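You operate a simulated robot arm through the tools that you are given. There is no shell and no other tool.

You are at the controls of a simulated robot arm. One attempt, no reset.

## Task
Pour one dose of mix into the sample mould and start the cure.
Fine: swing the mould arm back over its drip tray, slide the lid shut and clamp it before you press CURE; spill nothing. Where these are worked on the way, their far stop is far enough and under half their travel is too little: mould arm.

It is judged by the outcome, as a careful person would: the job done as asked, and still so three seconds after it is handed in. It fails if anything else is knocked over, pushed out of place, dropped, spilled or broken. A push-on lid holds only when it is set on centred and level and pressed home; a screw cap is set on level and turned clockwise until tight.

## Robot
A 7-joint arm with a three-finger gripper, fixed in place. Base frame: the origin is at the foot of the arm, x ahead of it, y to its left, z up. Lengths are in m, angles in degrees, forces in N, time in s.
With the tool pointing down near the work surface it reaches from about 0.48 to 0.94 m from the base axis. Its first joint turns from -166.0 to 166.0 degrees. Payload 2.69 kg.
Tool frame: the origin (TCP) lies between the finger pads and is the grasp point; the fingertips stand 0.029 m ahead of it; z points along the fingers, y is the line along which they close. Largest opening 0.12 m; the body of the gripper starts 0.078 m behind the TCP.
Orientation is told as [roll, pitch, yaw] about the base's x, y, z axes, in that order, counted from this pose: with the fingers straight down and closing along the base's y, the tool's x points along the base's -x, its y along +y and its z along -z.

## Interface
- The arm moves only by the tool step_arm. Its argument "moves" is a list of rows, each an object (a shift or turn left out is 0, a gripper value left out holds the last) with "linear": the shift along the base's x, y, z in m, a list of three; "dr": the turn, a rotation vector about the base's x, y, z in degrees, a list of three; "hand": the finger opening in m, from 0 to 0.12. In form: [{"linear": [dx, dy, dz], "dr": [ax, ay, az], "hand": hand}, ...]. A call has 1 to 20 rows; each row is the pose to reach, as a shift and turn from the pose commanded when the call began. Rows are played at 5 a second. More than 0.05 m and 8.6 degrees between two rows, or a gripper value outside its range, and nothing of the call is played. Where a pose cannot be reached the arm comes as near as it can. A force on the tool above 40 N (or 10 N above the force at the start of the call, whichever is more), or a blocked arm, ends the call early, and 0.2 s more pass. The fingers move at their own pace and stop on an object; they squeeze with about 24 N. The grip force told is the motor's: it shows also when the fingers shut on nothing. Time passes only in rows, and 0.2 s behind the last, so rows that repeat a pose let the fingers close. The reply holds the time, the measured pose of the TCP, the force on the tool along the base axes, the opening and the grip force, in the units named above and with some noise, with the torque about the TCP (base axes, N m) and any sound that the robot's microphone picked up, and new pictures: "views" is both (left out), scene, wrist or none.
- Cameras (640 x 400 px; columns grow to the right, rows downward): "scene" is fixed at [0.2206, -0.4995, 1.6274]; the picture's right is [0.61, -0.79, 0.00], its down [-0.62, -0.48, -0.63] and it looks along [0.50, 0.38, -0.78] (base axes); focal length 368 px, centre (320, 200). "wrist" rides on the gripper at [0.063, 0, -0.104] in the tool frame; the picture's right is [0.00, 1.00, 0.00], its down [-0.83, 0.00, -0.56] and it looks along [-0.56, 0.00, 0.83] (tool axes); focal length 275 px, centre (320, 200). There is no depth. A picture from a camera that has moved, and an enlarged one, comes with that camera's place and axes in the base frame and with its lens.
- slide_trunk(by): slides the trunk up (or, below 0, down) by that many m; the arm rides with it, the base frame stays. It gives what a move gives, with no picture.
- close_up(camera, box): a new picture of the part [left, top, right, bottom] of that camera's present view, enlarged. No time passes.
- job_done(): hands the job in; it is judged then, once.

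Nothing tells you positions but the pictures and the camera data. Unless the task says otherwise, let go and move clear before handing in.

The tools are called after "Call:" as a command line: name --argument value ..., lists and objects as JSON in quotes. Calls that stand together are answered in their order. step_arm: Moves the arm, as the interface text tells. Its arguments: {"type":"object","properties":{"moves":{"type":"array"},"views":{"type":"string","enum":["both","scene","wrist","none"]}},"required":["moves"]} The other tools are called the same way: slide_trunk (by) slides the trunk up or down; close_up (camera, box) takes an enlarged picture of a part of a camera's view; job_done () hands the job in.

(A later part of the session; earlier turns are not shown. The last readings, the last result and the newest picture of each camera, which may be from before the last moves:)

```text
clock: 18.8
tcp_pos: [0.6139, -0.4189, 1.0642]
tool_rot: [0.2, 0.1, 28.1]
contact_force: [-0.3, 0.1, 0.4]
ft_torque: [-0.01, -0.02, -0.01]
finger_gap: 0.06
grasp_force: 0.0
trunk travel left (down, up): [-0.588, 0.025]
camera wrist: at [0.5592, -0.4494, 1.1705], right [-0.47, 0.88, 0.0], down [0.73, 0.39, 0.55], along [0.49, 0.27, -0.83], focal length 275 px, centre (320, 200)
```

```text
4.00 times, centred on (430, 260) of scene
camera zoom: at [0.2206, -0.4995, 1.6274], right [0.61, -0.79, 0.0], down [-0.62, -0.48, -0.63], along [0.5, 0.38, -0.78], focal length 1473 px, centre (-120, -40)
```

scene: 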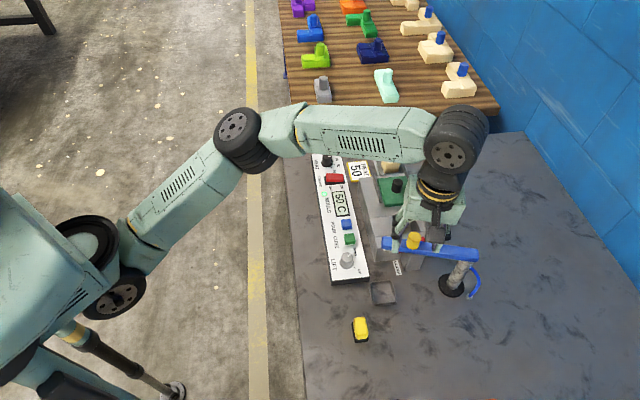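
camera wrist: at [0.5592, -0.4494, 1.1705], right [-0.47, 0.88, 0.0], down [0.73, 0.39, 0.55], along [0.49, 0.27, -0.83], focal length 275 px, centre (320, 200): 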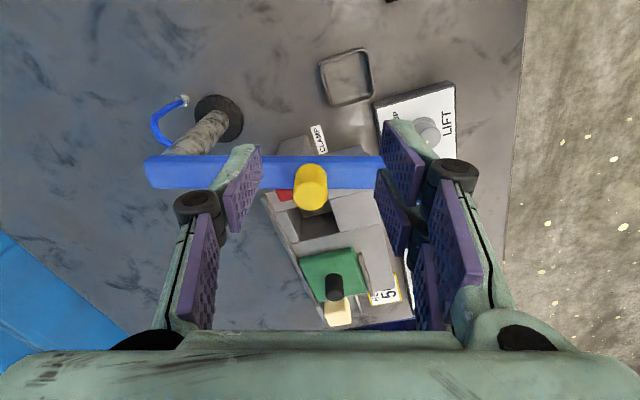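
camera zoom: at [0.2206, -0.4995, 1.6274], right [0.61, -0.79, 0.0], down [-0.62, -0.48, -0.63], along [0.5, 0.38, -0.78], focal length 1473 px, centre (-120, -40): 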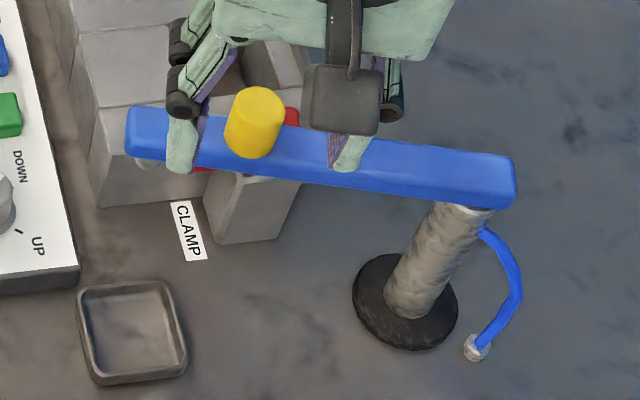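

Yaw 28° is fine here. Before pushing, I'll fly the end of the swing path above everything, to confirm I can reach radius 0.83 with yaw near -17°.

Call:
step_arm --moves '[{"linear": [0.02, 0.012, 0], "dr": [0, 0, -7], "hand": 0.018}, {"linear": [0.042, 0.022, 0], "dr": [0, 0, -14], "hand": 0.018}, {"linear": [0.064, 0.03, 0], "dr": [0, 0, -21], "hand": 0.018}, {"linear": [0.085, 0.034, 0], "dr": [0, 0, -28], "hand": 0.018}, {"linear": [0.105, 0.034, 0], "dr": [0, 0, -36], "hand": 0.018}, {"linear": [0.123, 0.032, 0], "dr": [0, 0, -44], "hand": 0.018}, {"linear": [0.123, 0.032, 0], "dr": [0, 0, -44], "hand": 0.018}]' --views "both"

```text
clock: 20.4
tcp_pos: [0.7379, -0.387, 1.0639]
tool_rot: [0.2, 0.1, -16.2]
contact_force: [-0.1, 0.3, 0.5]
ft_torque: [0.0, -0.02, 0.0]
finger_gap: 0.0177
grasp_force: 0.0
trunk travel left (down, up): [-0.588, 0.025]
camera wrist: at [0.6772, -0.3695, 1.1702], right [0.27, 0.96, 0.0], down [0.8, -0.23, 0.55], along [0.53, -0.15, -0.83], focal length 275 px, centre (320, 200)
```

scene: 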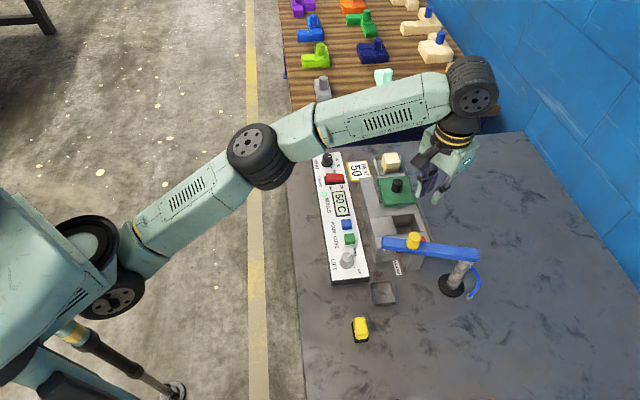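
wrist: 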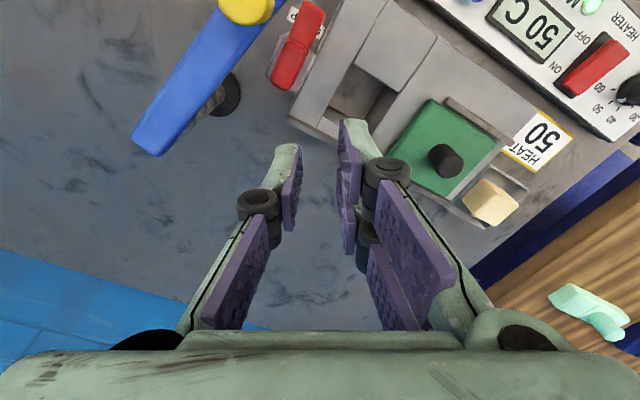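

Call:
close_up --camera "wrist" --box '[260, 0, 540, 240]'

Call:
close_up --camera "wrist" --box '[480, 0, 640, 160]'

Call:
close_up --camera "wrist" --box '[260, 0, 420, 140]'

```text
1.67 times, centred on (400, 120) of wrist
camera zoom: at [0.6772, -0.3695, 1.1702], right [0.27, 0.96, 0.0], down [0.8, -0.23, 0.55], along [0.53, -0.15, -0.83], focal length 459 px, centre (187, 333)
```

zoom: 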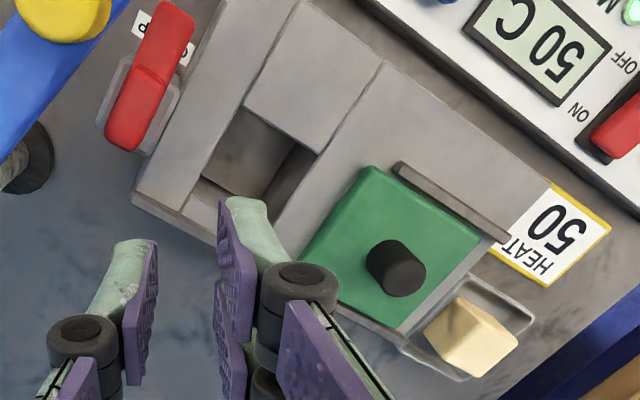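

```text
2.50 times, centred on (560, 80) of wrist
camera zoom: at [0.6772, -0.3695, 1.1702], right [0.27, 0.96, 0.0], down [0.8, -0.23, 0.55], along [0.53, -0.15, -0.83], focal length 688 px, centre (-280, 500)
```

zoom: 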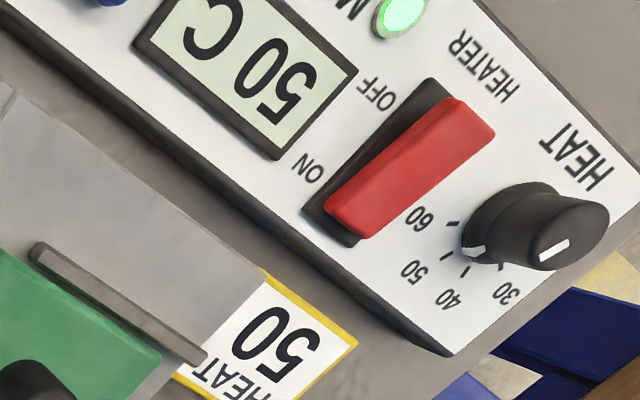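

```text
2.86 times, centred on (340, 70) of wrist
camera zoom: at [0.6772, -0.3695, 1.1702], right [0.27, 0.96, 0.0], down [0.8, -0.23, 0.55], along [0.53, -0.15, -0.83], focal length 786 px, centre (263, 571)
```

zoom: 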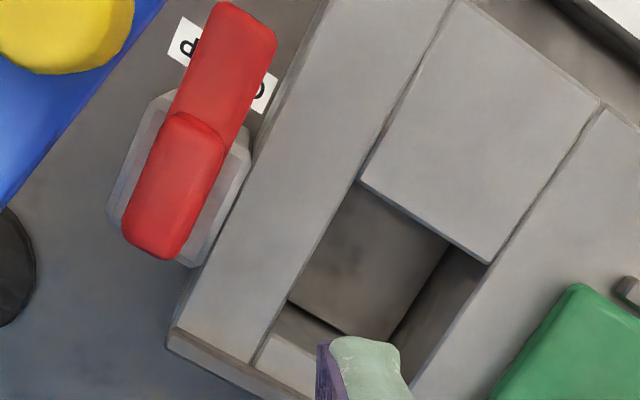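

The reach is fine, and from here I can confirm HEAT is at 50, the heater is on and the clamp pivot is the pedestal under the red handle. I'll go back behind the yellow handle, then descend.

Call:
step_arm --moves '[{"linear": [-0.02, 0.002, 0], "dr": [0, 0, 8]}, {"linear": [-0.04, 0.002, 0], "dr": [0, 0, 16]}, {"linear": [-0.06, -0.005, 0], "dr": [0, 0, 24]}, {"linear": [-0.08, -0.014, 0], "dr": [0, 0, 32]}, {"linear": [-0.1, -0.025, 0], "dr": [0, 0, 40]}, {"linear": [-0.119, -0.038, 0], "dr": [0, 0, 44]}, {"linear": [-0.119, -0.038, -0.03], "dr": [0, 0, 44]}, {"linear": [-0.119, -0.038, -0.061], "dr": [0, 0, 44]}, {"linear": [-0.119, -0.038, -0.061], "dr": [0, 0, 44]}]' --views "both"

```text
clock: 22.4
tcp_pos: [0.6186, -0.4265, 1.0031]
tool_rot: [0.3, 0.1, 28.0]
contact_force: [0.1, 0.1, -0.6]
ft_torque: [-0.04, 0.0, 0.04]
finger_gap: 0.0179
grasp_force: 0.0
trunk travel left (down, up): [-0.588, 0.025]
camera wrist: at [0.5633, -0.4565, 1.1094], right [-0.47, 0.88, 0.0], down [0.73, 0.39, 0.55], along [0.49, 0.26, -0.83], focal length 275 px, centre (320, 200)
```

scene: 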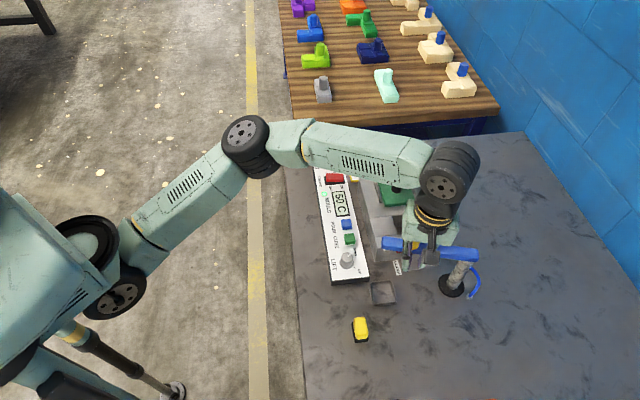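
wrist: 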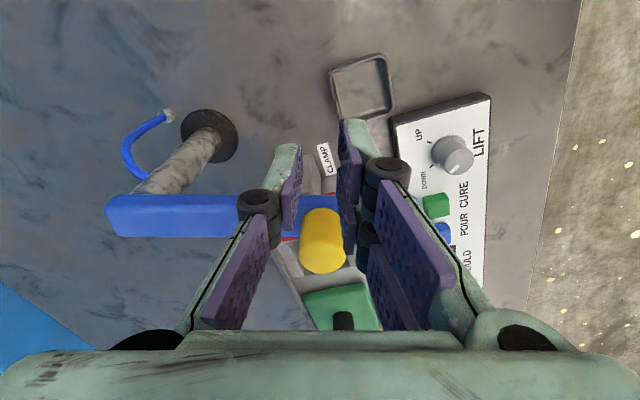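

The handle is centred in front of the finger cradle. I'll push it gently along the arc about the post, at radius 0.125 m with matching yaw, and check midway.

Call:
step_arm --moves '[{"linear": [0.0115, 0.0078, 0]}, {"linear": [0.0231, 0.0156, 0]}, {"linear": [0.0294, 0.0199, 0], "dr": [0, 0, -3.5]}, {"linear": [0.036, 0.0238, 0], "dr": [0, 0, -7]}, {"linear": [0.0428, 0.0273, 0], "dr": [0, 0, -10.5]}, {"linear": [0.0498, 0.0304, 0], "dr": [0, 0, -14]}, {"linear": [0.057, 0.033, 0], "dr": [0, 0, -17.5]}, {"linear": [0.0643, 0.0352, 0], "dr": [0, 0, -21]}]' --views "both"

```text
clock: 24.2
tcp_pos: [0.6819, -0.3893, 1.0048]
tool_rot: [0.2, 0.0, 6.8]
contact_force: [-0.3, 0.5, -2.3]
ft_torque: [0.01, 0.03, -0.02]
finger_gap: 0.019
grasp_force: 0.5
trunk travel left (down, up): [-0.588, 0.025]
camera wrist: at [0.6198, -0.3975, 1.1101], right [-0.12, 0.99, 0.0], down [0.83, 0.1, 0.55], along [0.55, 0.07, -0.83], focal length 275 px, centre (320, 200)
```

scene: 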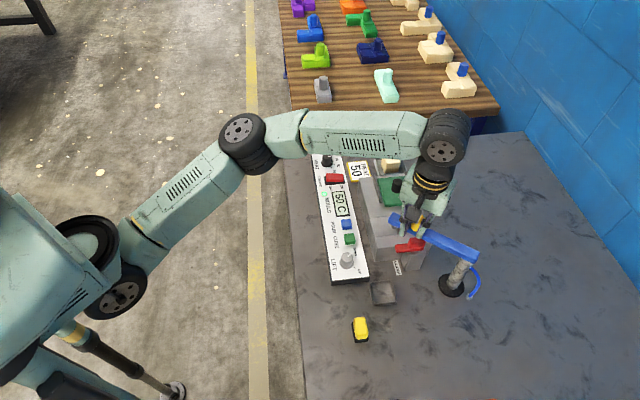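
wrist: 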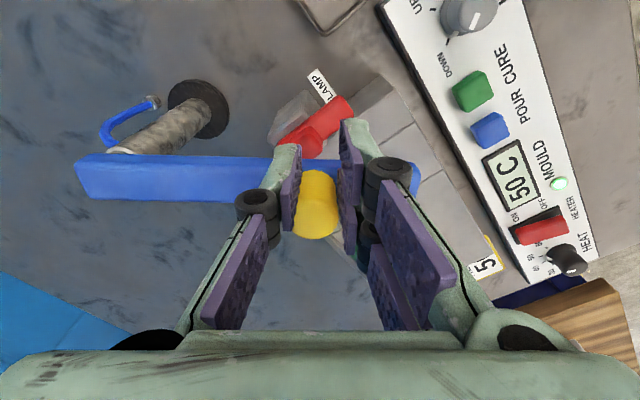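

Call:
step_arm --moves '[{"linear": [0.0074, 0.0018, 0], "dr": [0, 0, -3.5]}, {"linear": [0.015, 0.0031, 0], "dr": [0, 0, -7]}, {"linear": [0.0226, 0.0039, 0], "dr": [0, 0, -10.5]}, {"linear": [0.0302, 0.0043, 0], "dr": [0, 0, -14]}, {"linear": [0.0379, 0.0042, 0], "dr": [0, 0, -17.5]}]' --views "both"

```text
clock: 25.4
tcp_pos: [0.7211, -0.3848, 1.004]
tool_rot: [0.3, 0.1, -10.6]
contact_force: [-0.1, -0.1, 0.5]
ft_torque: [-0.01, 0.04, 0.0]
finger_gap: 0.0179
grasp_force: 0.1
trunk travel left (down, up): [-0.588, 0.025]
camera wrist: at [0.659, -0.3738, 1.1099], right [0.18, 0.98, 0.0], down [0.82, -0.15, 0.55], along [0.55, -0.1, -0.83], focal length 275 px, centre (320, 200)
```

scene: 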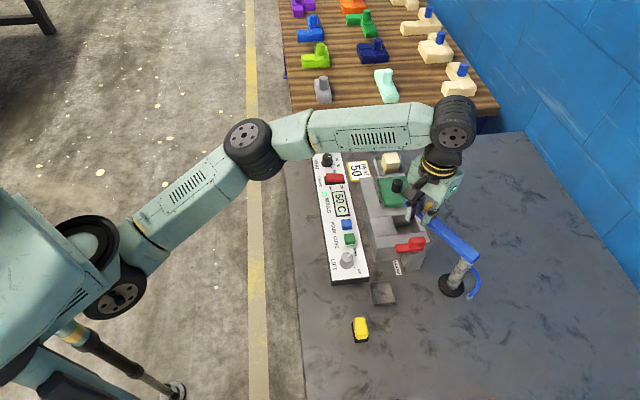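
wrist: 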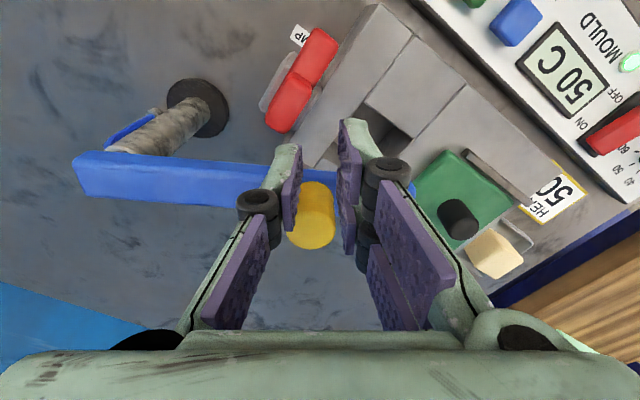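

Call:
step_arm --moves '[{"linear": [0.0038, -0.0002, 0], "dr": [0, 0, -1.75]}, {"linear": [0.0076, -0.0006, 0], "dr": [0, 0, -3.5]}, {"linear": [0.0114, -0.001, 0], "dr": [0, 0, -5.2]}, {"linear": [0.0152, -0.0016, 0], "dr": [0, 0, -7]}]' --views "both"

```text
clock: 26.4
tcp_pos: [0.7304, -0.3839, 1.0046]
tool_rot: [0.4, 0.9, -17.9]
contact_force: [-11.1, 8.4, 3.9]
ft_torque: [0.57, 0.49, 0.11]
finger_gap: 0.0191
grasp_force: 29.0
trunk travel left (down, up): [-0.588, 0.025]
stopped in row 4: the force on the tool passed its limit at 44 N (the readings are from after the stop); the commanded pose is now the measured one
camera wrist: at [0.6711, -0.3677, 1.1112], right [0.3, 0.95, 0.01], down [0.8, -0.26, 0.54], along [0.52, -0.16, -0.84], focal length 275 px, centre (320, 200)
```

scene: 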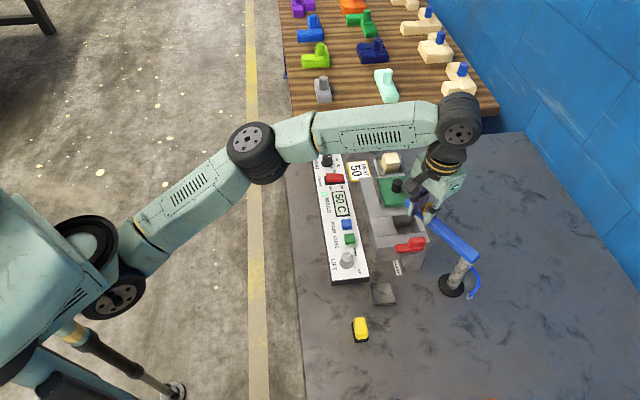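
wrist: 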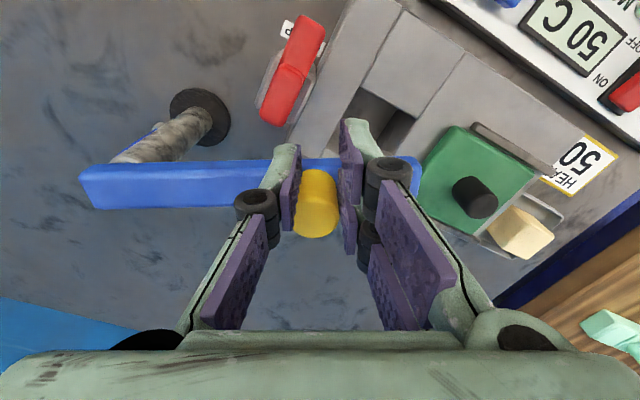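

The arm reached its far stop (44 N contact). I'll back the fingers straight off the handle, rise clear and check where the nozzle sits over the cavity.

Call:
step_arm --moves '[{"linear": [-0.01, 0.003, 0]}, {"linear": [-0.025, 0.008, 0]}, {"linear": [-0.04, 0.012, 0]}, {"linear": [-0.05, 0.015, 0.03]}, {"linear": [-0.07, 0.015, 0.07]}, {"linear": [-0.1, 0.03, 0.1]}, {"linear": [-0.13, 0.06, 0.1]}, {"linear": [-0.13, 0.06, 0.1]}]' --views "both"

```text
clock: 28.2
tcp_pos: [0.6039, -0.3276, 1.1027]
tool_rot: [0.2, 0.7, -17.7]
contact_force: [0.1, 0.3, 0.8]
ft_torque: [-0.02, -0.02, 0.0]
finger_gap: 0.0181
grasp_force: 0.1
trunk travel left (down, up): [-0.588, 0.025]
camera wrist: at [0.5443, -0.3093, 1.2084], right [0.3, 0.95, 0.01], down [0.8, -0.26, 0.54], along [0.52, -0.16, -0.84], focal length 275 px, centre (320, 200)
```

scene: 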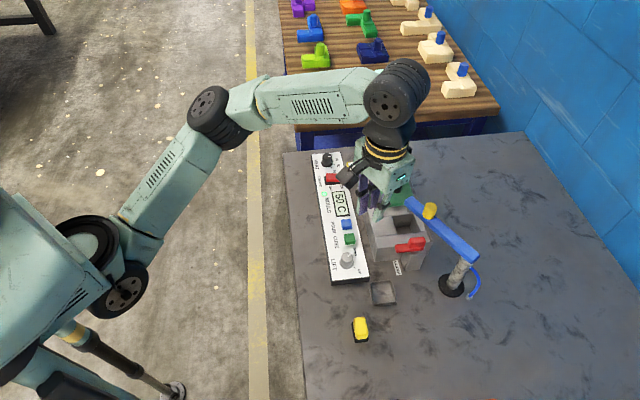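
wrist: 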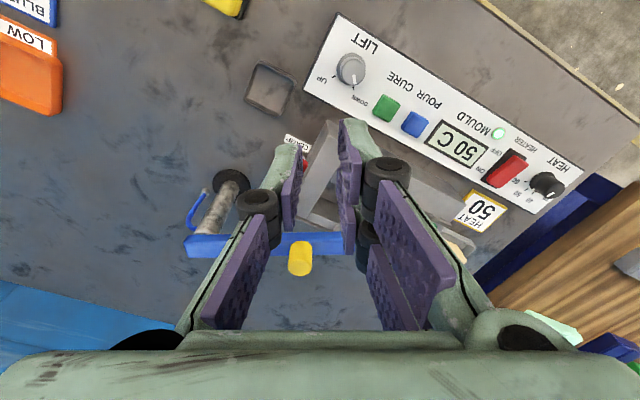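

Call:
close_up --camera "scene" --box '[370, 180, 490, 280]'

Call:
close_up --camera "wrist" --box '[180, 100, 480, 290]'

```text
4.00 times, centred on (430, 230) of scene
camera zoom: at [0.2206, -0.4995, 1.6274], right [0.61, -0.79, 0.0], down [-0.62, -0.48, -0.63], along [0.5, 0.38, -0.78], focal length 1473 px, centre (-120, 80)
```

zoom: 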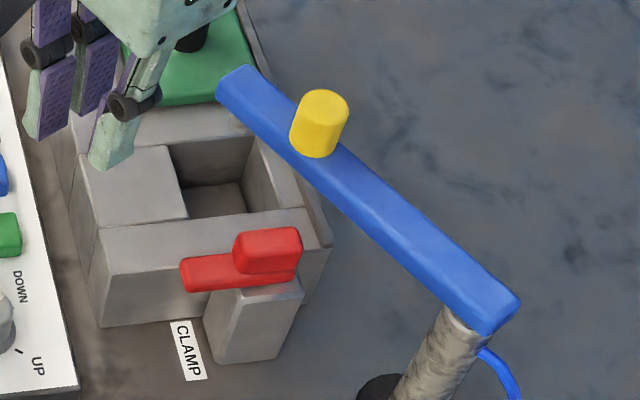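

```text
2.11 times, centred on (330, 195) of wrist
camera zoom: at [0.5443, -0.3093, 1.2084], right [0.3, 0.95, 0.01], down [0.8, -0.26, 0.54], along [0.52, -0.16, -0.84], focal length 580 px, centre (299, 210)
```

zoom: 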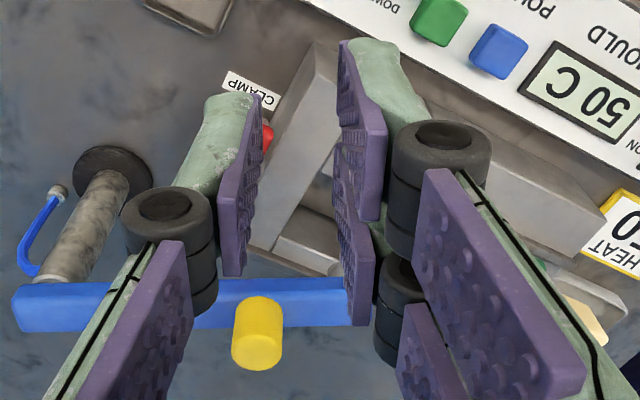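

The arm is at its stop with the nozzle near (0.764, -0.348), inside the cavity outline. POUR is the blue button near (0.687, -0.225), with its top at z about 0.870. I'll move above it with closed fingers and level the tool.

Call:
step_arm --moves '[{"linear": [0.015, 0.025, 0], "dr": [0, 0, 6], "hand": 0}, {"linear": [0.035, 0.05, -0.02], "dr": [-0.2, -0.7, 12], "hand": 0}, {"linear": [0.055, 0.08, -0.05], "dr": [-0.2, -0.7, 17.7], "hand": 0}, {"linear": [0.083, 0.103, -0.09], "dr": [-0.2, -0.7, 17.7], "hand": 0}, {"linear": [0.083, 0.103, -0.12], "dr": [-0.2, -0.7, 17.7], "hand": 0}, {"linear": [0.083, 0.103, -0.12], "dr": [-0.2, -0.7, 17.7], "hand": 0}]' --views "both"

```text
refused: row 4 steps farther than a row can; nothing moved
```

Call:
step_arm --moves '[{"linear": [0.015, 0.025, 0], "dr": [0, 0, 6], "hand": 0}, {"linear": [0.035, 0.05, -0.02], "dr": [-0.2, -0.7, 12], "hand": 0}, {"linear": [0.055, 0.08, -0.04], "dr": [-0.2, -0.7, 17.7], "hand": 0}, {"linear": [0.083, 0.103, -0.06], "dr": [-0.2, -0.7, 17.7], "hand": 0}, {"linear": [0.083, 0.103, -0.1], "dr": [-0.2, -0.7, 17.7], "hand": 0}, {"linear": [0.083, 0.103, -0.12], "dr": [-0.2, -0.7, 17.7], "hand": 0}, {"linear": [0.083, 0.103, -0.12], "dr": [-0.2, -0.7, 17.7], "hand": 0}]' --views "both"

```text
clock: 29.8
tcp_pos: [0.6837, -0.2247, 0.9824]
tool_rot: [0.3, 0.2, 0.0]
contact_force: [0.3, 0.2, -0.2]
ft_torque: [0.0, -0.01, 0.02]
finger_gap: 0.0002
grasp_force: 24.5
trunk travel left (down, up): [-0.588, 0.025]
camera wrist: at [0.6207, -0.2251, 1.0883], right [0.0, 1.0, 0.0], down [0.83, 0.0, 0.56], along [0.56, 0.01, -0.83], focal length 275 px, centre (320, 200)
```

scene: 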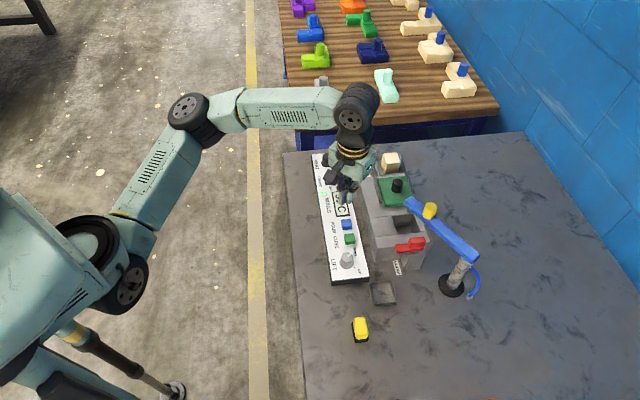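
wrist: 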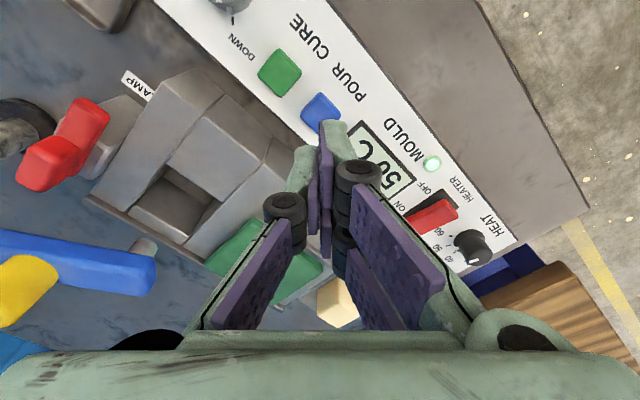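

Call:
close_up --camera "wrist" --box '[250, 40, 390, 180]'

Call:
close_up --camera "wrist" --box '[0, 60, 260, 320]'

```text
2.86 times, centred on (320, 110) of wrist
camera zoom: at [0.6207, -0.2251, 1.0883], right [0.0, 1.0, 0.0], down [0.83, 0.0, 0.56], along [0.56, 0.01, -0.83], focal length 786 px, centre (320, 457)
```

zoom: 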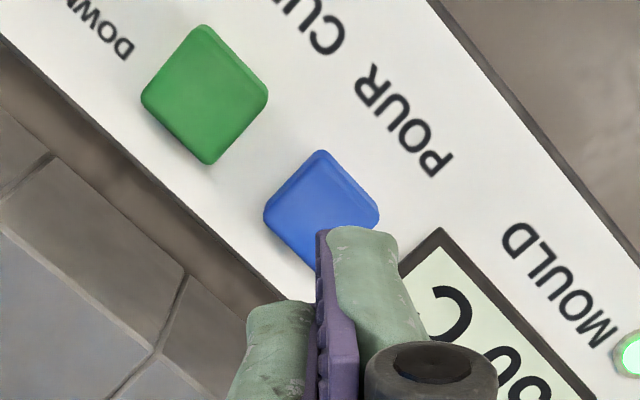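

```text
1.54 times, centred on (130, 190) of wrist
camera zoom: at [0.6207, -0.2251, 1.0883], right [0.0, 1.0, 0.0], down [0.83, 0.0, 0.56], along [0.56, 0.01, -0.83], focal length 424 px, centre (612, 215)
```

zoom: 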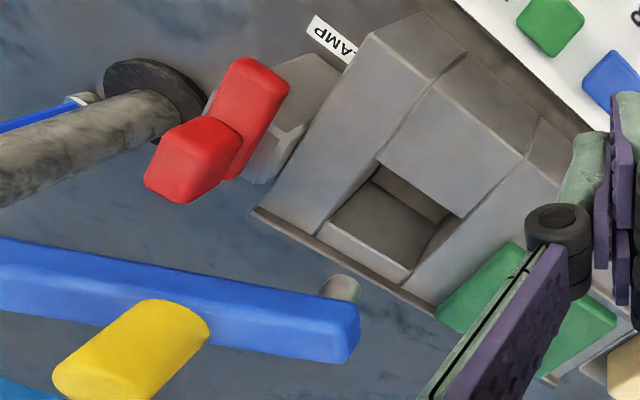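

The blue button is right under the fingertips, and from the same view the nozzle sits over the cavity. I'll descend to just above the button.

Call:
step_arm --moves '[{"linear": [0.002, 0, -0.04]}, {"linear": [0.002, 0, -0.07]}, {"linear": [0.002, 0, -0.078]}, {"linear": [0.002, 0, -0.078]}]' --views "wrist"

```text
clock: 30.8
tcp_pos: [0.6863, -0.224, 0.9054]
tool_rot: [0.4, 0.1, -0.2]
contact_force: [-0.2, 0.1, 0.1]
ft_torque: [0.0, 0.01, -0.01]
finger_gap: 0.0
grasp_force: 24.0
trunk travel left (down, up): [-0.588, 0.025]
camera wrist: at [0.6238, -0.2248, 1.0109], right [0.0, 1.0, 0.0], down [0.83, 0.0, 0.55], along [0.55, 0.01, -0.83], focal length 275 px, centre (320, 200)
```

wrist: 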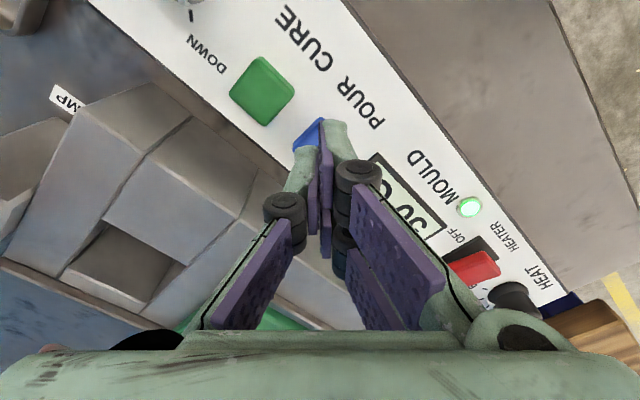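

Now a single press on POUR in 3 mm steps.

Call:
step_arm --moves '[{"linear": [0, 0, -0.003]}, {"linear": [0, 0, -0.006]}, {"linear": [0, 0, -0.008]}]' --views "none"

```text
clock: 31.6
tcp_pos: [0.6875, -0.2231, 0.8964]
tool_rot: [0.3, 0.1, 0.0]
contact_force: [-1.2, 0.6, -0.1]
ft_torque: [0.0, 0.0, -0.03]
finger_gap: 0.0
grasp_force: 24.0
trunk travel left (down, up): [-0.588, 0.025]
```

Call:
step_arm --moves '[{"linear": [0, 0, -0.002]}, {"linear": [0, 0, -0.004]}, {"linear": [0, 0, -0.006]}]' --views "wrist"

```text
clock: 32.4
tcp_pos: [0.6865, -0.2234, 0.89]
tool_rot: [0.2, 0.0, -0.1]
contact_force: [-0.6, 0.5, -0.4]
ft_torque: [-0.02, 0.02, -0.02]
finger_gap: 0.0001
grasp_force: 23.6
trunk travel left (down, up): [-0.588, 0.025]
camera wrist: at [0.6244, -0.2245, 0.9963], right [0.0, 1.0, 0.0], down [0.83, 0.0, 0.55], along [0.55, 0.01, -0.83], focal length 275 px, centre (320, 200)
```

wrist: 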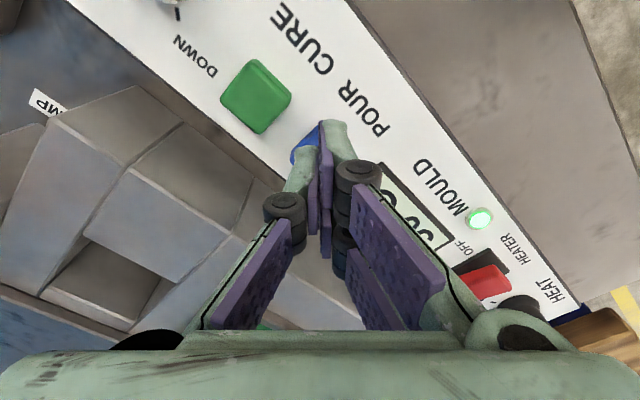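

There's no contact yet with the tips at 0.861, so I'll keep going down in small steps.

Call:
step_arm --moves '[{"linear": [0, 0, -0.002]}, {"linear": [0, 0, -0.004]}, {"linear": [0, 0, -0.006]}]' --views "none"

```text
clock: 33.2
tcp_pos: [0.6868, -0.2228, 0.8856]
tool_rot: [0.3, 0.0, -0.1]
contact_force: [0.2, 0.1, 0.7]
ft_torque: [-0.03, 0.01, 0.02]
finger_gap: 0.0058
grasp_force: 28.2
trunk travel left (down, up): [-0.588, 0.025]
```

Call:
close_up --camera "wrist" --box '[250, 60, 410, 200]'

Call:
close_up --camera "scene" --box '[320, 170, 450, 270]'

```text
2.86 times, centred on (330, 130) of wrist
camera zoom: at [0.6245, -0.2242, 0.9905], right [0.0, 1.0, 0.0], down [0.83, 0.0, 0.55], along [0.55, 0.01, -0.83], focal length 786 px, centre (291, 400)
```

zoom: 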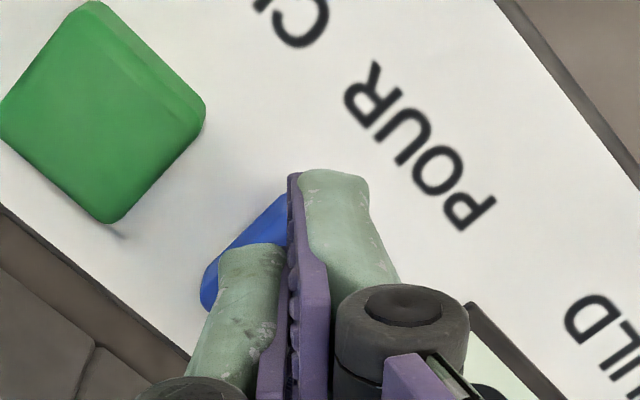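

```text
4.00 times, centred on (385, 220) of scene
camera zoom: at [0.2206, -0.4995, 1.6274], right [0.61, -0.79, 0.0], down [-0.62, -0.48, -0.63], along [0.5, 0.38, -0.78], focal length 1473 px, centre (60, 120)
```

zoom: 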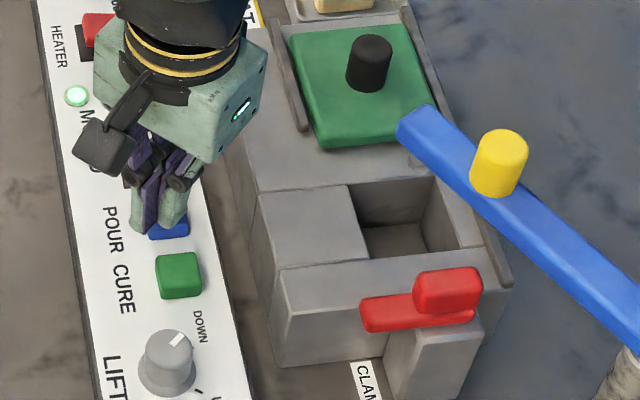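

Call:
step_arm --moves '[{"linear": [0, 0, -0.002]}, {"linear": [0, 0, -0.002]}]' --views "both"

```text
clock: 33.8
tcp_pos: [0.6876, -0.223, 0.8832]
tool_rot: [0.2, 0.2, -0.1]
contact_force: [0.2, 0.7, 1.5]
ft_torque: [0.08, 0.01, 0.03]
finger_gap: 0.006
grasp_force: 28.4
trunk travel left (down, up): [-0.588, 0.025]
camera wrist: at [0.6244, -0.2243, 0.9886], right [0.0, 1.0, 0.0], down [0.83, 0.0, 0.55], along [0.55, 0.01, -0.83], focal length 275 px, centre (320, 200)
```

scene: 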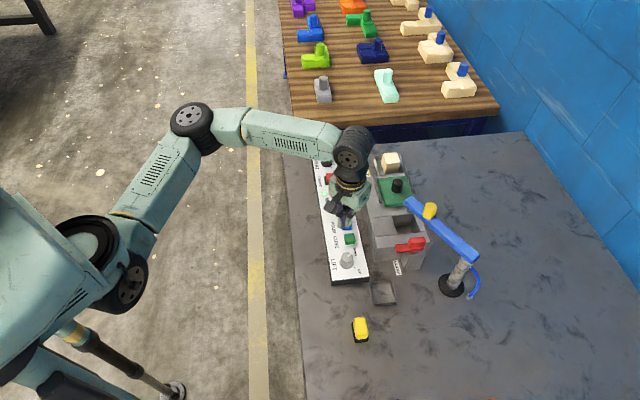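
wrist: 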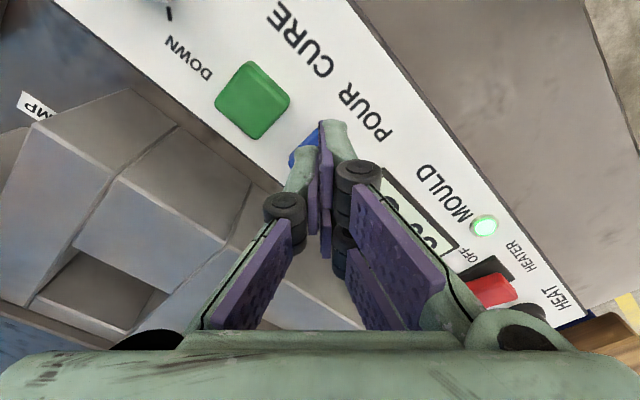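

There's light contact now (1.5 N), so I'll press a few more millimetres.

Call:
step_arm --moves '[{"linear": [0, 0, -0.0015]}, {"linear": [0, 0, -0.003]}]' --views "wrist"

```text
clock: 34.4
tcp_pos: [0.6874, -0.2251, 0.8801]
tool_rot: [0.2, 0.0, -0.1]
contact_force: [0.8, -0.8, 2.4]
ft_torque: [0.0, -0.07, 0.03]
finger_gap: 0.0059
grasp_force: 29.0
trunk travel left (down, up): [-0.588, 0.025]
heard: click
camera wrist: at [0.6242, -0.2243, 0.9861], right [0.0, 1.0, 0.0], down [0.83, 0.0, 0.56], along [0.56, 0.0, -0.83], focal length 275 px, centre (320, 200)
```

wrist: 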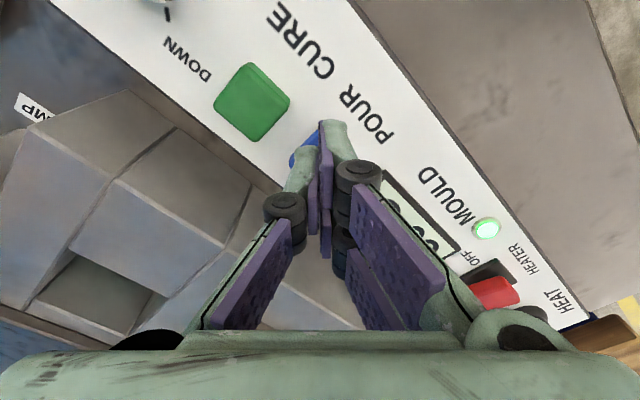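

Click heard, so POUR has registered. I'll release straight up at once and look at the mould.

Call:
step_arm --moves '[{"linear": [0, 0, 0.02]}, {"linear": [0, 0, 0.05]}, {"linear": [0, 0, 0.08]}]' --views "both"

Call:
close_up --camera "scene" --box '[370, 180, 490, 280]'

Call:
close_up --camera "wrist" --box '[0, 60, 260, 320]'

```text
clock: 35.2
tcp_pos: [0.6882, -0.2229, 0.9606]
tool_rot: [0.2, 0.1, -0.1]
contact_force: [0.3, -0.7, 0.5]
ft_torque: [0.02, -0.02, -0.03]
finger_gap: 0.0
grasp_force: 28.3
trunk travel left (down, up): [-0.588, 0.025]
camera wrist: at [0.6241, -0.2236, 1.0666], right [0.0, 1.0, 0.01], down [0.83, 0.0, 0.55], along [0.55, 0.01, -0.83], focal length 275 px, centre (320, 200)
```

scene: 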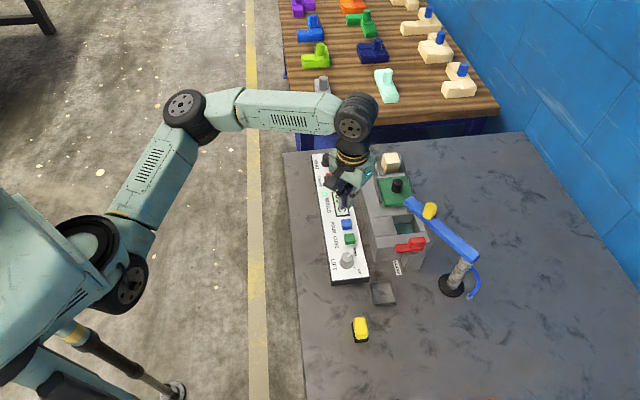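
wrist: 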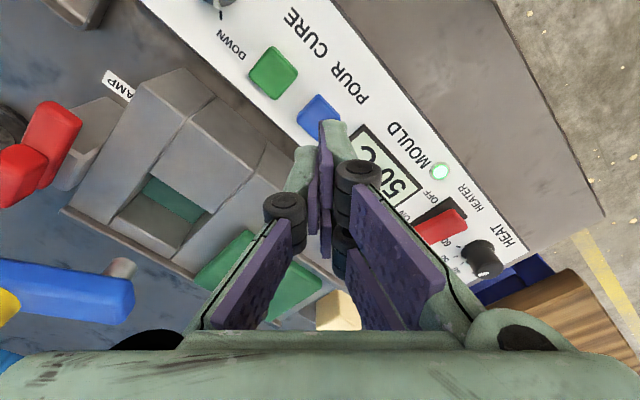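

```text
4.00 times, centred on (430, 230) of scene
camera zoom: at [0.2206, -0.4995, 1.6274], right [0.61, -0.79, 0.0], down [-0.62, -0.48, -0.63], along [0.5, 0.38, -0.78], focal length 1473 px, centre (-120, 80)
```

zoom: 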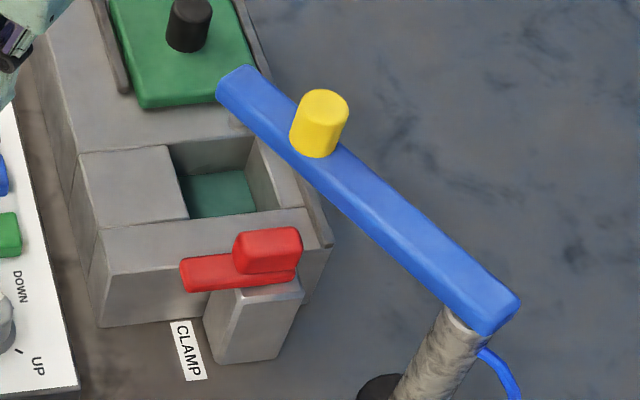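

```text
1.54 times, centred on (130, 190) of wrist
camera zoom: at [0.6241, -0.2236, 1.0666], right [0.0, 1.0, 0.01], down [0.83, 0.0, 0.55], along [0.55, 0.01, -0.83], focal length 424 px, centre (612, 215)
```

zoom: 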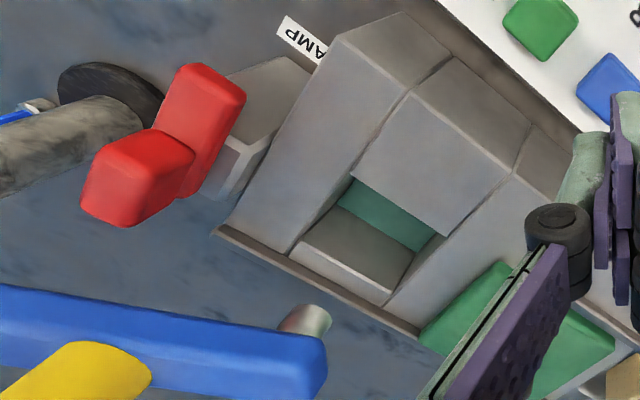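

Green mix is now in the cavity and none is spilled. I'll hold still for a few seconds so the dose can finish before moving the arm.

Call:
step_arm --moves '[{"linear": [0, 0, 0]}, {"linear": [0, 0, 0]}, {"linear": [0, 0, 0]}, {"linear": [0, 0, 0]}, {"linear": [0, 0, 0]}, {"linear": [0, 0, 0]}, {"linear": [0, 0, 0]}, {"linear": [0, 0, 0]}, {"linear": [0, 0, 0]}, {"linear": [0, 0, 0]}, {"linear": [0, 0, 0]}, {"linear": [0, 0, 0]}, {"linear": [0, 0, 0]}, {"linear": [0, 0, 0]}, {"linear": [0, 0, 0]}, {"linear": [0, 0, 0]}, {"linear": [0, 0, 0]}, {"linear": [0, 0, 0]}, {"linear": [0, 0, 0]}, {"linear": [0, 0, 0]}]' --views "none"

Call:
close_up --camera "scene" --box '[370, 180, 490, 280]'

Call:
close_up --camera "wrist" --box '[0, 60, 260, 320]'

```text
clock: 39.4
tcp_pos: [0.6879, -0.2215, 0.9616]
tool_rot: [0.4, 0.0, -0.1]
contact_force: [-0.2, 0.2, -0.7]
ft_torque: [0.0, 0.0, 0.04]
finger_gap: 0.0
grasp_force: 28.9
trunk travel left (down, up): [-0.588, 0.025]
```

```text
4.00 times, centred on (430, 230) of scene
camera zoom: at [0.2206, -0.4995, 1.6274], right [0.61, -0.79, 0.0], down [-0.62, -0.48, -0.63], along [0.5, 0.38, -0.78], focal length 1473 px, centre (-120, 80)
```

zoom: 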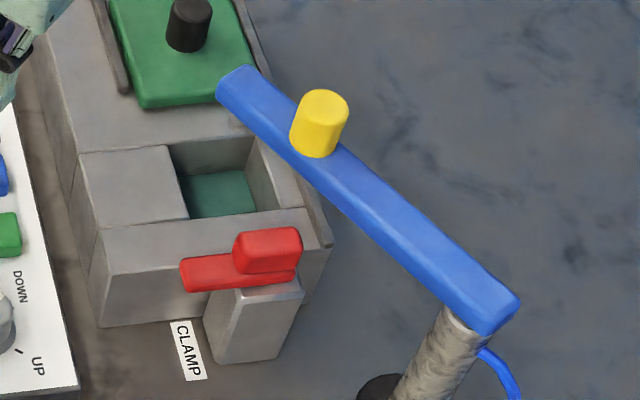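

```text
1.54 times, centred on (130, 190) of wrist
camera zoom: at [0.6244, -0.2236, 1.0663], right [0.0, 1.0, 0.0], down [0.83, 0.0, 0.55], along [0.55, 0.01, -0.83], focal length 424 px, centre (612, 215)
```

zoom: 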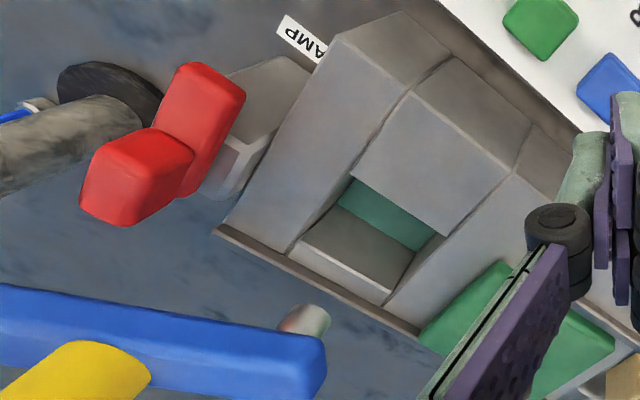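

One dose is in and the level has settled with nothing spilled. Next I'll swing the arm back by pushing the handle from its other side. I'll fly high around to the far side of the handle at about (0.793, -0.406).

Call:
step_arm --moves '[{"linear": [0, 0, 0.045], "hand": 0.018}, {"linear": [0, 0, 0.09], "hand": 0.018}, {"linear": [0.02, -0.03, 0.11], "hand": 0.018}, {"linear": [0.04, -0.07, 0.11], "hand": 0.018}, {"linear": [0.06, -0.11, 0.11], "dr": [0, 0, -5], "hand": 0.018}, {"linear": [0.08, -0.145, 0.11], "dr": [0, 0, -10], "hand": 0.018}, {"linear": [0.105, -0.184, 0.11], "dr": [0, 0, -15], "hand": 0.018}, {"linear": [0.105, -0.184, 0.11], "dr": [0, 0, -15], "hand": 0.018}]' --views "both"

```text
clock: 41.2
tcp_pos: [0.7651, -0.3865, 1.0622]
tool_rot: [0.3, 0.0, -15.2]
contact_force: [-0.6, -0.2, 0.6]
ft_torque: [-0.03, 0.01, 0.0]
finger_gap: 0.018
grasp_force: 0.1
out of reach, approached as far as the arm can: row 7, 8
trunk travel left (down, up): [-0.588, 0.025]
camera wrist: at [0.7042, -0.3709, 1.1671], right [0.26, 0.97, 0.0], down [0.8, -0.22, 0.56], along [0.54, -0.14, -0.83], focal length 275 px, centre (320, 200)
```

scene: 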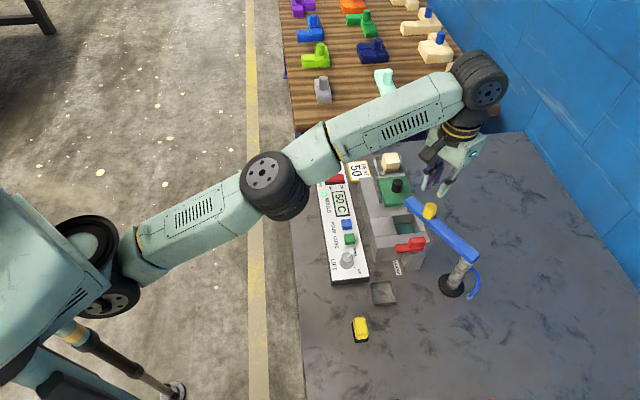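
wrist: 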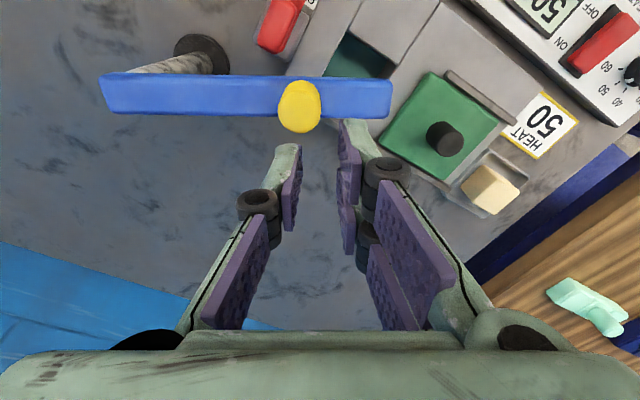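

At this height the reach ends at radius 0.857, and lower down it's longer. I'll raise the trunk 2 cm for more margin, then move out and down to just behind the handle.

Call:
slide_trunk --by 0.02

```text
clock: 41.9
tcp_pos: [0.7658, -0.3862, 1.0801]
tool_rot: [0.3, 0.1, -15.1]
contact_force: [0.8, 0.6, 0.6]
ft_torque: [-0.02, 0.02, 0.02]
finger_gap: 0.0182
grasp_force: 0.0
trunk travel left (down, up): [-0.608, 0.005]
```

Call:
step_arm --moves '[{"linear": [0.0, 0.0, -0.02]}, {"linear": [0.006, -0.008, -0.032]}, {"linear": [0.0115, -0.015, -0.036]}, {"linear": [0.0115, -0.015, -0.036]}]' --views "wrist"

```text
clock: 42.9
tcp_pos: [0.7727, -0.4003, 1.0445]
tool_rot: [0.3, 0.1, -15.0]
contact_force: [-0.8, 0.1, 0.4]
ft_torque: [-0.01, -0.01, 0.02]
finger_gap: 0.018
grasp_force: 0.0
out of reach, approached as far as the arm can: row 3, 4
trunk travel left (down, up): [-0.608, 0.005]
camera wrist: at [0.7122, -0.3836, 1.1493], right [0.26, 0.97, 0.0], down [0.8, -0.21, 0.56], along [0.54, -0.14, -0.83], focal length 275 px, centre (320, 200)
```

wrist: 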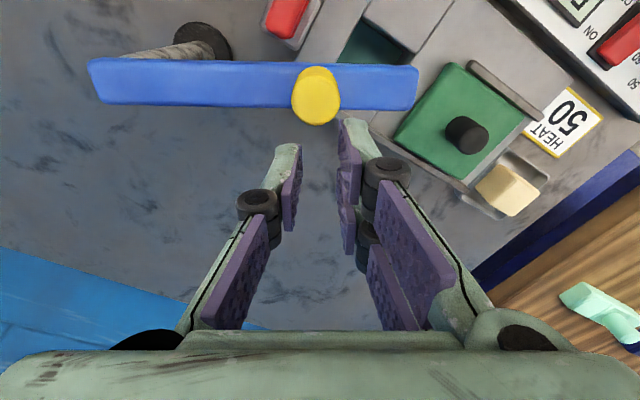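

The fingers now sit about 26 mm past the handle's axis, so I can descend beside it.

Call:
step_arm --moves '[{"linear": [0.002, -0.001, -0.015]}, {"linear": [0.002, -0.001, -0.03]}, {"linear": [0.002, -0.001, -0.041]}, {"linear": [0.002, -0.001, -0.041]}]' --views "both"

```text
clock: 43.5
tcp_pos: [0.7778, -0.3957, 1.0242]
tool_rot: [0.4, -0.6, -14.6]
contact_force: [2.9, 6.7, 7.7]
ft_torque: [0.07, 0.02, -0.13]
finger_gap: 0.0288
grasp_force: 3.7
trunk travel left (down, up): [-0.608, 0.005]
stopped in row 3: the force on the tool passed its limit at 44 N (the readings are from after the stop); the commanded pose is now the measured one
camera wrist: at [0.7156, -0.3802, 1.1284], right [0.25, 0.97, 0.01], down [0.8, -0.21, 0.56], along [0.55, -0.13, -0.83], focal length 275 px, centre (320, 200)
```

scene: 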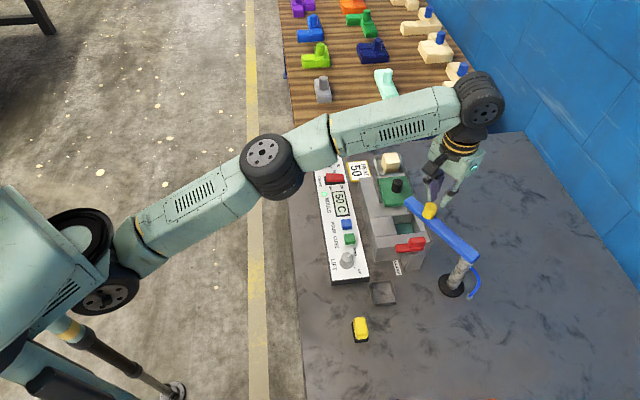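
wrist: 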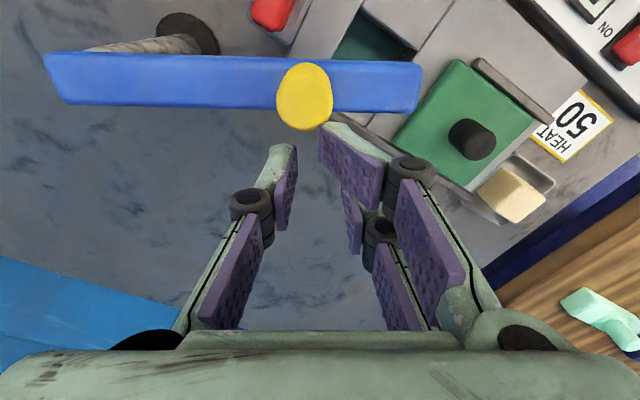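

A finger caught the handle rim on the way down; it stopped at 44 N and nothing appears to have moved. I'll lift off and instead straddle the handle with the fingers along the bar. Gripped that way, I can carry the handle back with yaw going from about -30° to +30°, well within reach.

Call:
step_arm --moves '[{"linear": [0.0, 0.0, 0.02]}, {"linear": [-0.01, 0.0, 0.045], "hand": 0.06}, {"linear": [-0.031, 0.0, 0.045], "dr": [0, 0.6, -8], "hand": 0.06}, {"linear": [-0.031, 0.001, 0.045], "dr": [0, 0.6, -15], "hand": 0.06}, {"linear": [-0.031, 0.0017, 0.045], "dr": [0, 0.6, -15], "hand": 0.06}, {"linear": [-0.031, 0.0017, 0.045], "dr": [0, 0.6, -15], "hand": 0.06}]' --views "both"

```text
clock: 44.9
tcp_pos: [0.7467, -0.395, 1.0665]
tool_rot: [0.1, 0.2, -29.7]
contact_force: [-0.2, 0.1, 0.7]
ft_torque: [-0.02, 0.05, 0.02]
finger_gap: 0.0599
grasp_force: 0.0
trunk travel left (down, up): [-0.608, 0.005]
camera wrist: at [0.6922, -0.3646, 1.1715], right [0.49, 0.87, 0.0], down [0.72, -0.41, 0.55], along [0.48, -0.27, -0.83], focal length 275 px, centre (320, 200)
```

scene: 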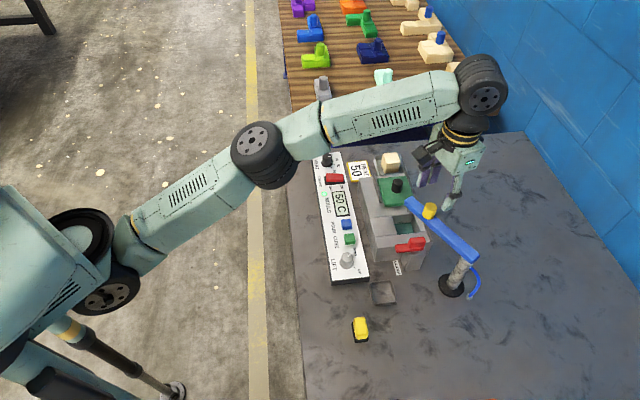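
wrist: 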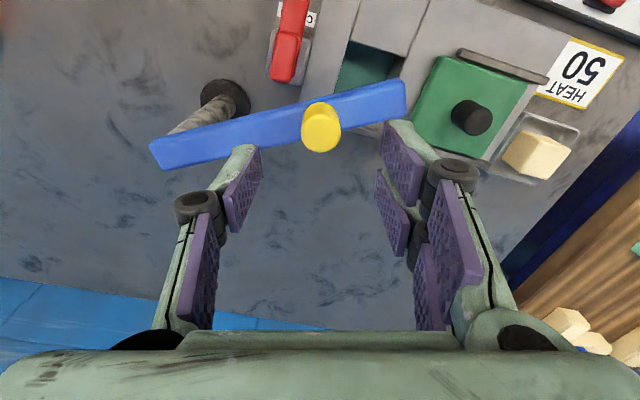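

The handle is directly below the grasp point. I'll descend and grip it.

Call:
step_arm --moves '[{"linear": [0, 0.001, -0.03]}, {"linear": [0, 0.001, -0.055]}, {"linear": [0, 0.001, -0.0625]}, {"linear": [0, 0.001, -0.0625], "hand": 0.04}, {"linear": [0, 0.001, -0.0625], "hand": 0.022}, {"linear": [0, 0.001, -0.0625], "hand": 0.02}, {"linear": [0, 0.001, -0.0625], "hand": 0.02}, {"linear": [0, 0.001, -0.0625], "hand": 0.02}]' --views "wrist"

```text
clock: 46.7
tcp_pos: [0.7469, -0.3957, 1.0028]
tool_rot: [0.2, 0.1, -29.7]
contact_force: [-0.7, -2.0, -1.0]
ft_torque: [-0.12, -0.04, 0.06]
finger_gap: 0.025
grasp_force: 38.5
trunk travel left (down, up): [-0.608, 0.005]
camera wrist: at [0.6919, -0.3641, 1.1087], right [0.49, 0.87, 0.0], down [0.72, -0.41, 0.55], along [0.48, -0.27, -0.83], focal length 275 px, centre (320, 200)
```

wrist: 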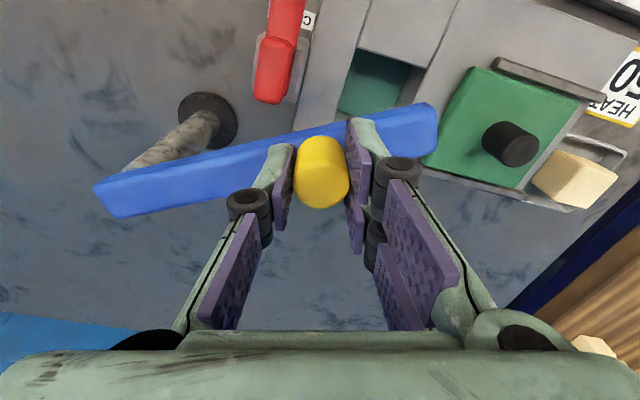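

Gripped at (0.747, -0.395). I'll swing back counter-clockwise about (0.7135, -0.5125), turning the yaw along with the arm, and check after the first third.

Call:
step_arm --moves '[{"linear": [-0.0081, 0.002, 0], "dr": [0, 0, 3.9]}, {"linear": [-0.0165, 0.0035, 0], "dr": [0, 0, 7.9]}, {"linear": [-0.025, 0.0044, 0], "dr": [0, 0, 11.9]}, {"linear": [-0.0335, 0.0047, 0], "dr": [0, 0, 15.9]}, {"linear": [-0.042, 0.0044, 0], "dr": [0, 0, 19.9]}, {"linear": [-0.0505, 0.0035, 0], "dr": [0, 0, 23.9]}]' --views "scene"

```text
clock: 48.1
tcp_pos: [0.6955, -0.3917, 1.0027]
tool_rot: [0.1, 0.0, -5.7]
contact_force: [3.3, -7.9, -1.3]
ft_torque: [-0.31, -0.49, 0.17]
finger_gap: 0.0247
grasp_force: 45.1
trunk travel left (down, up): [-0.608, 0.005]
```

scene: 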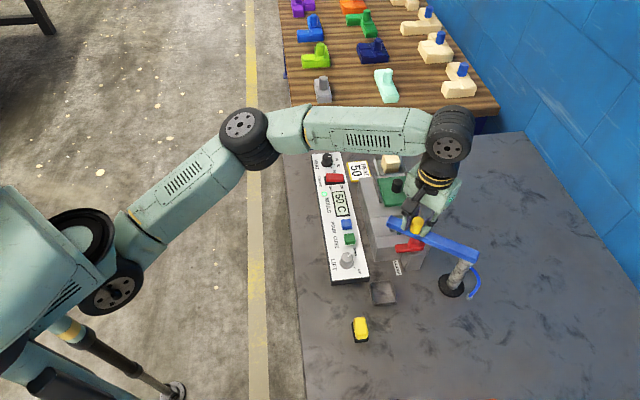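

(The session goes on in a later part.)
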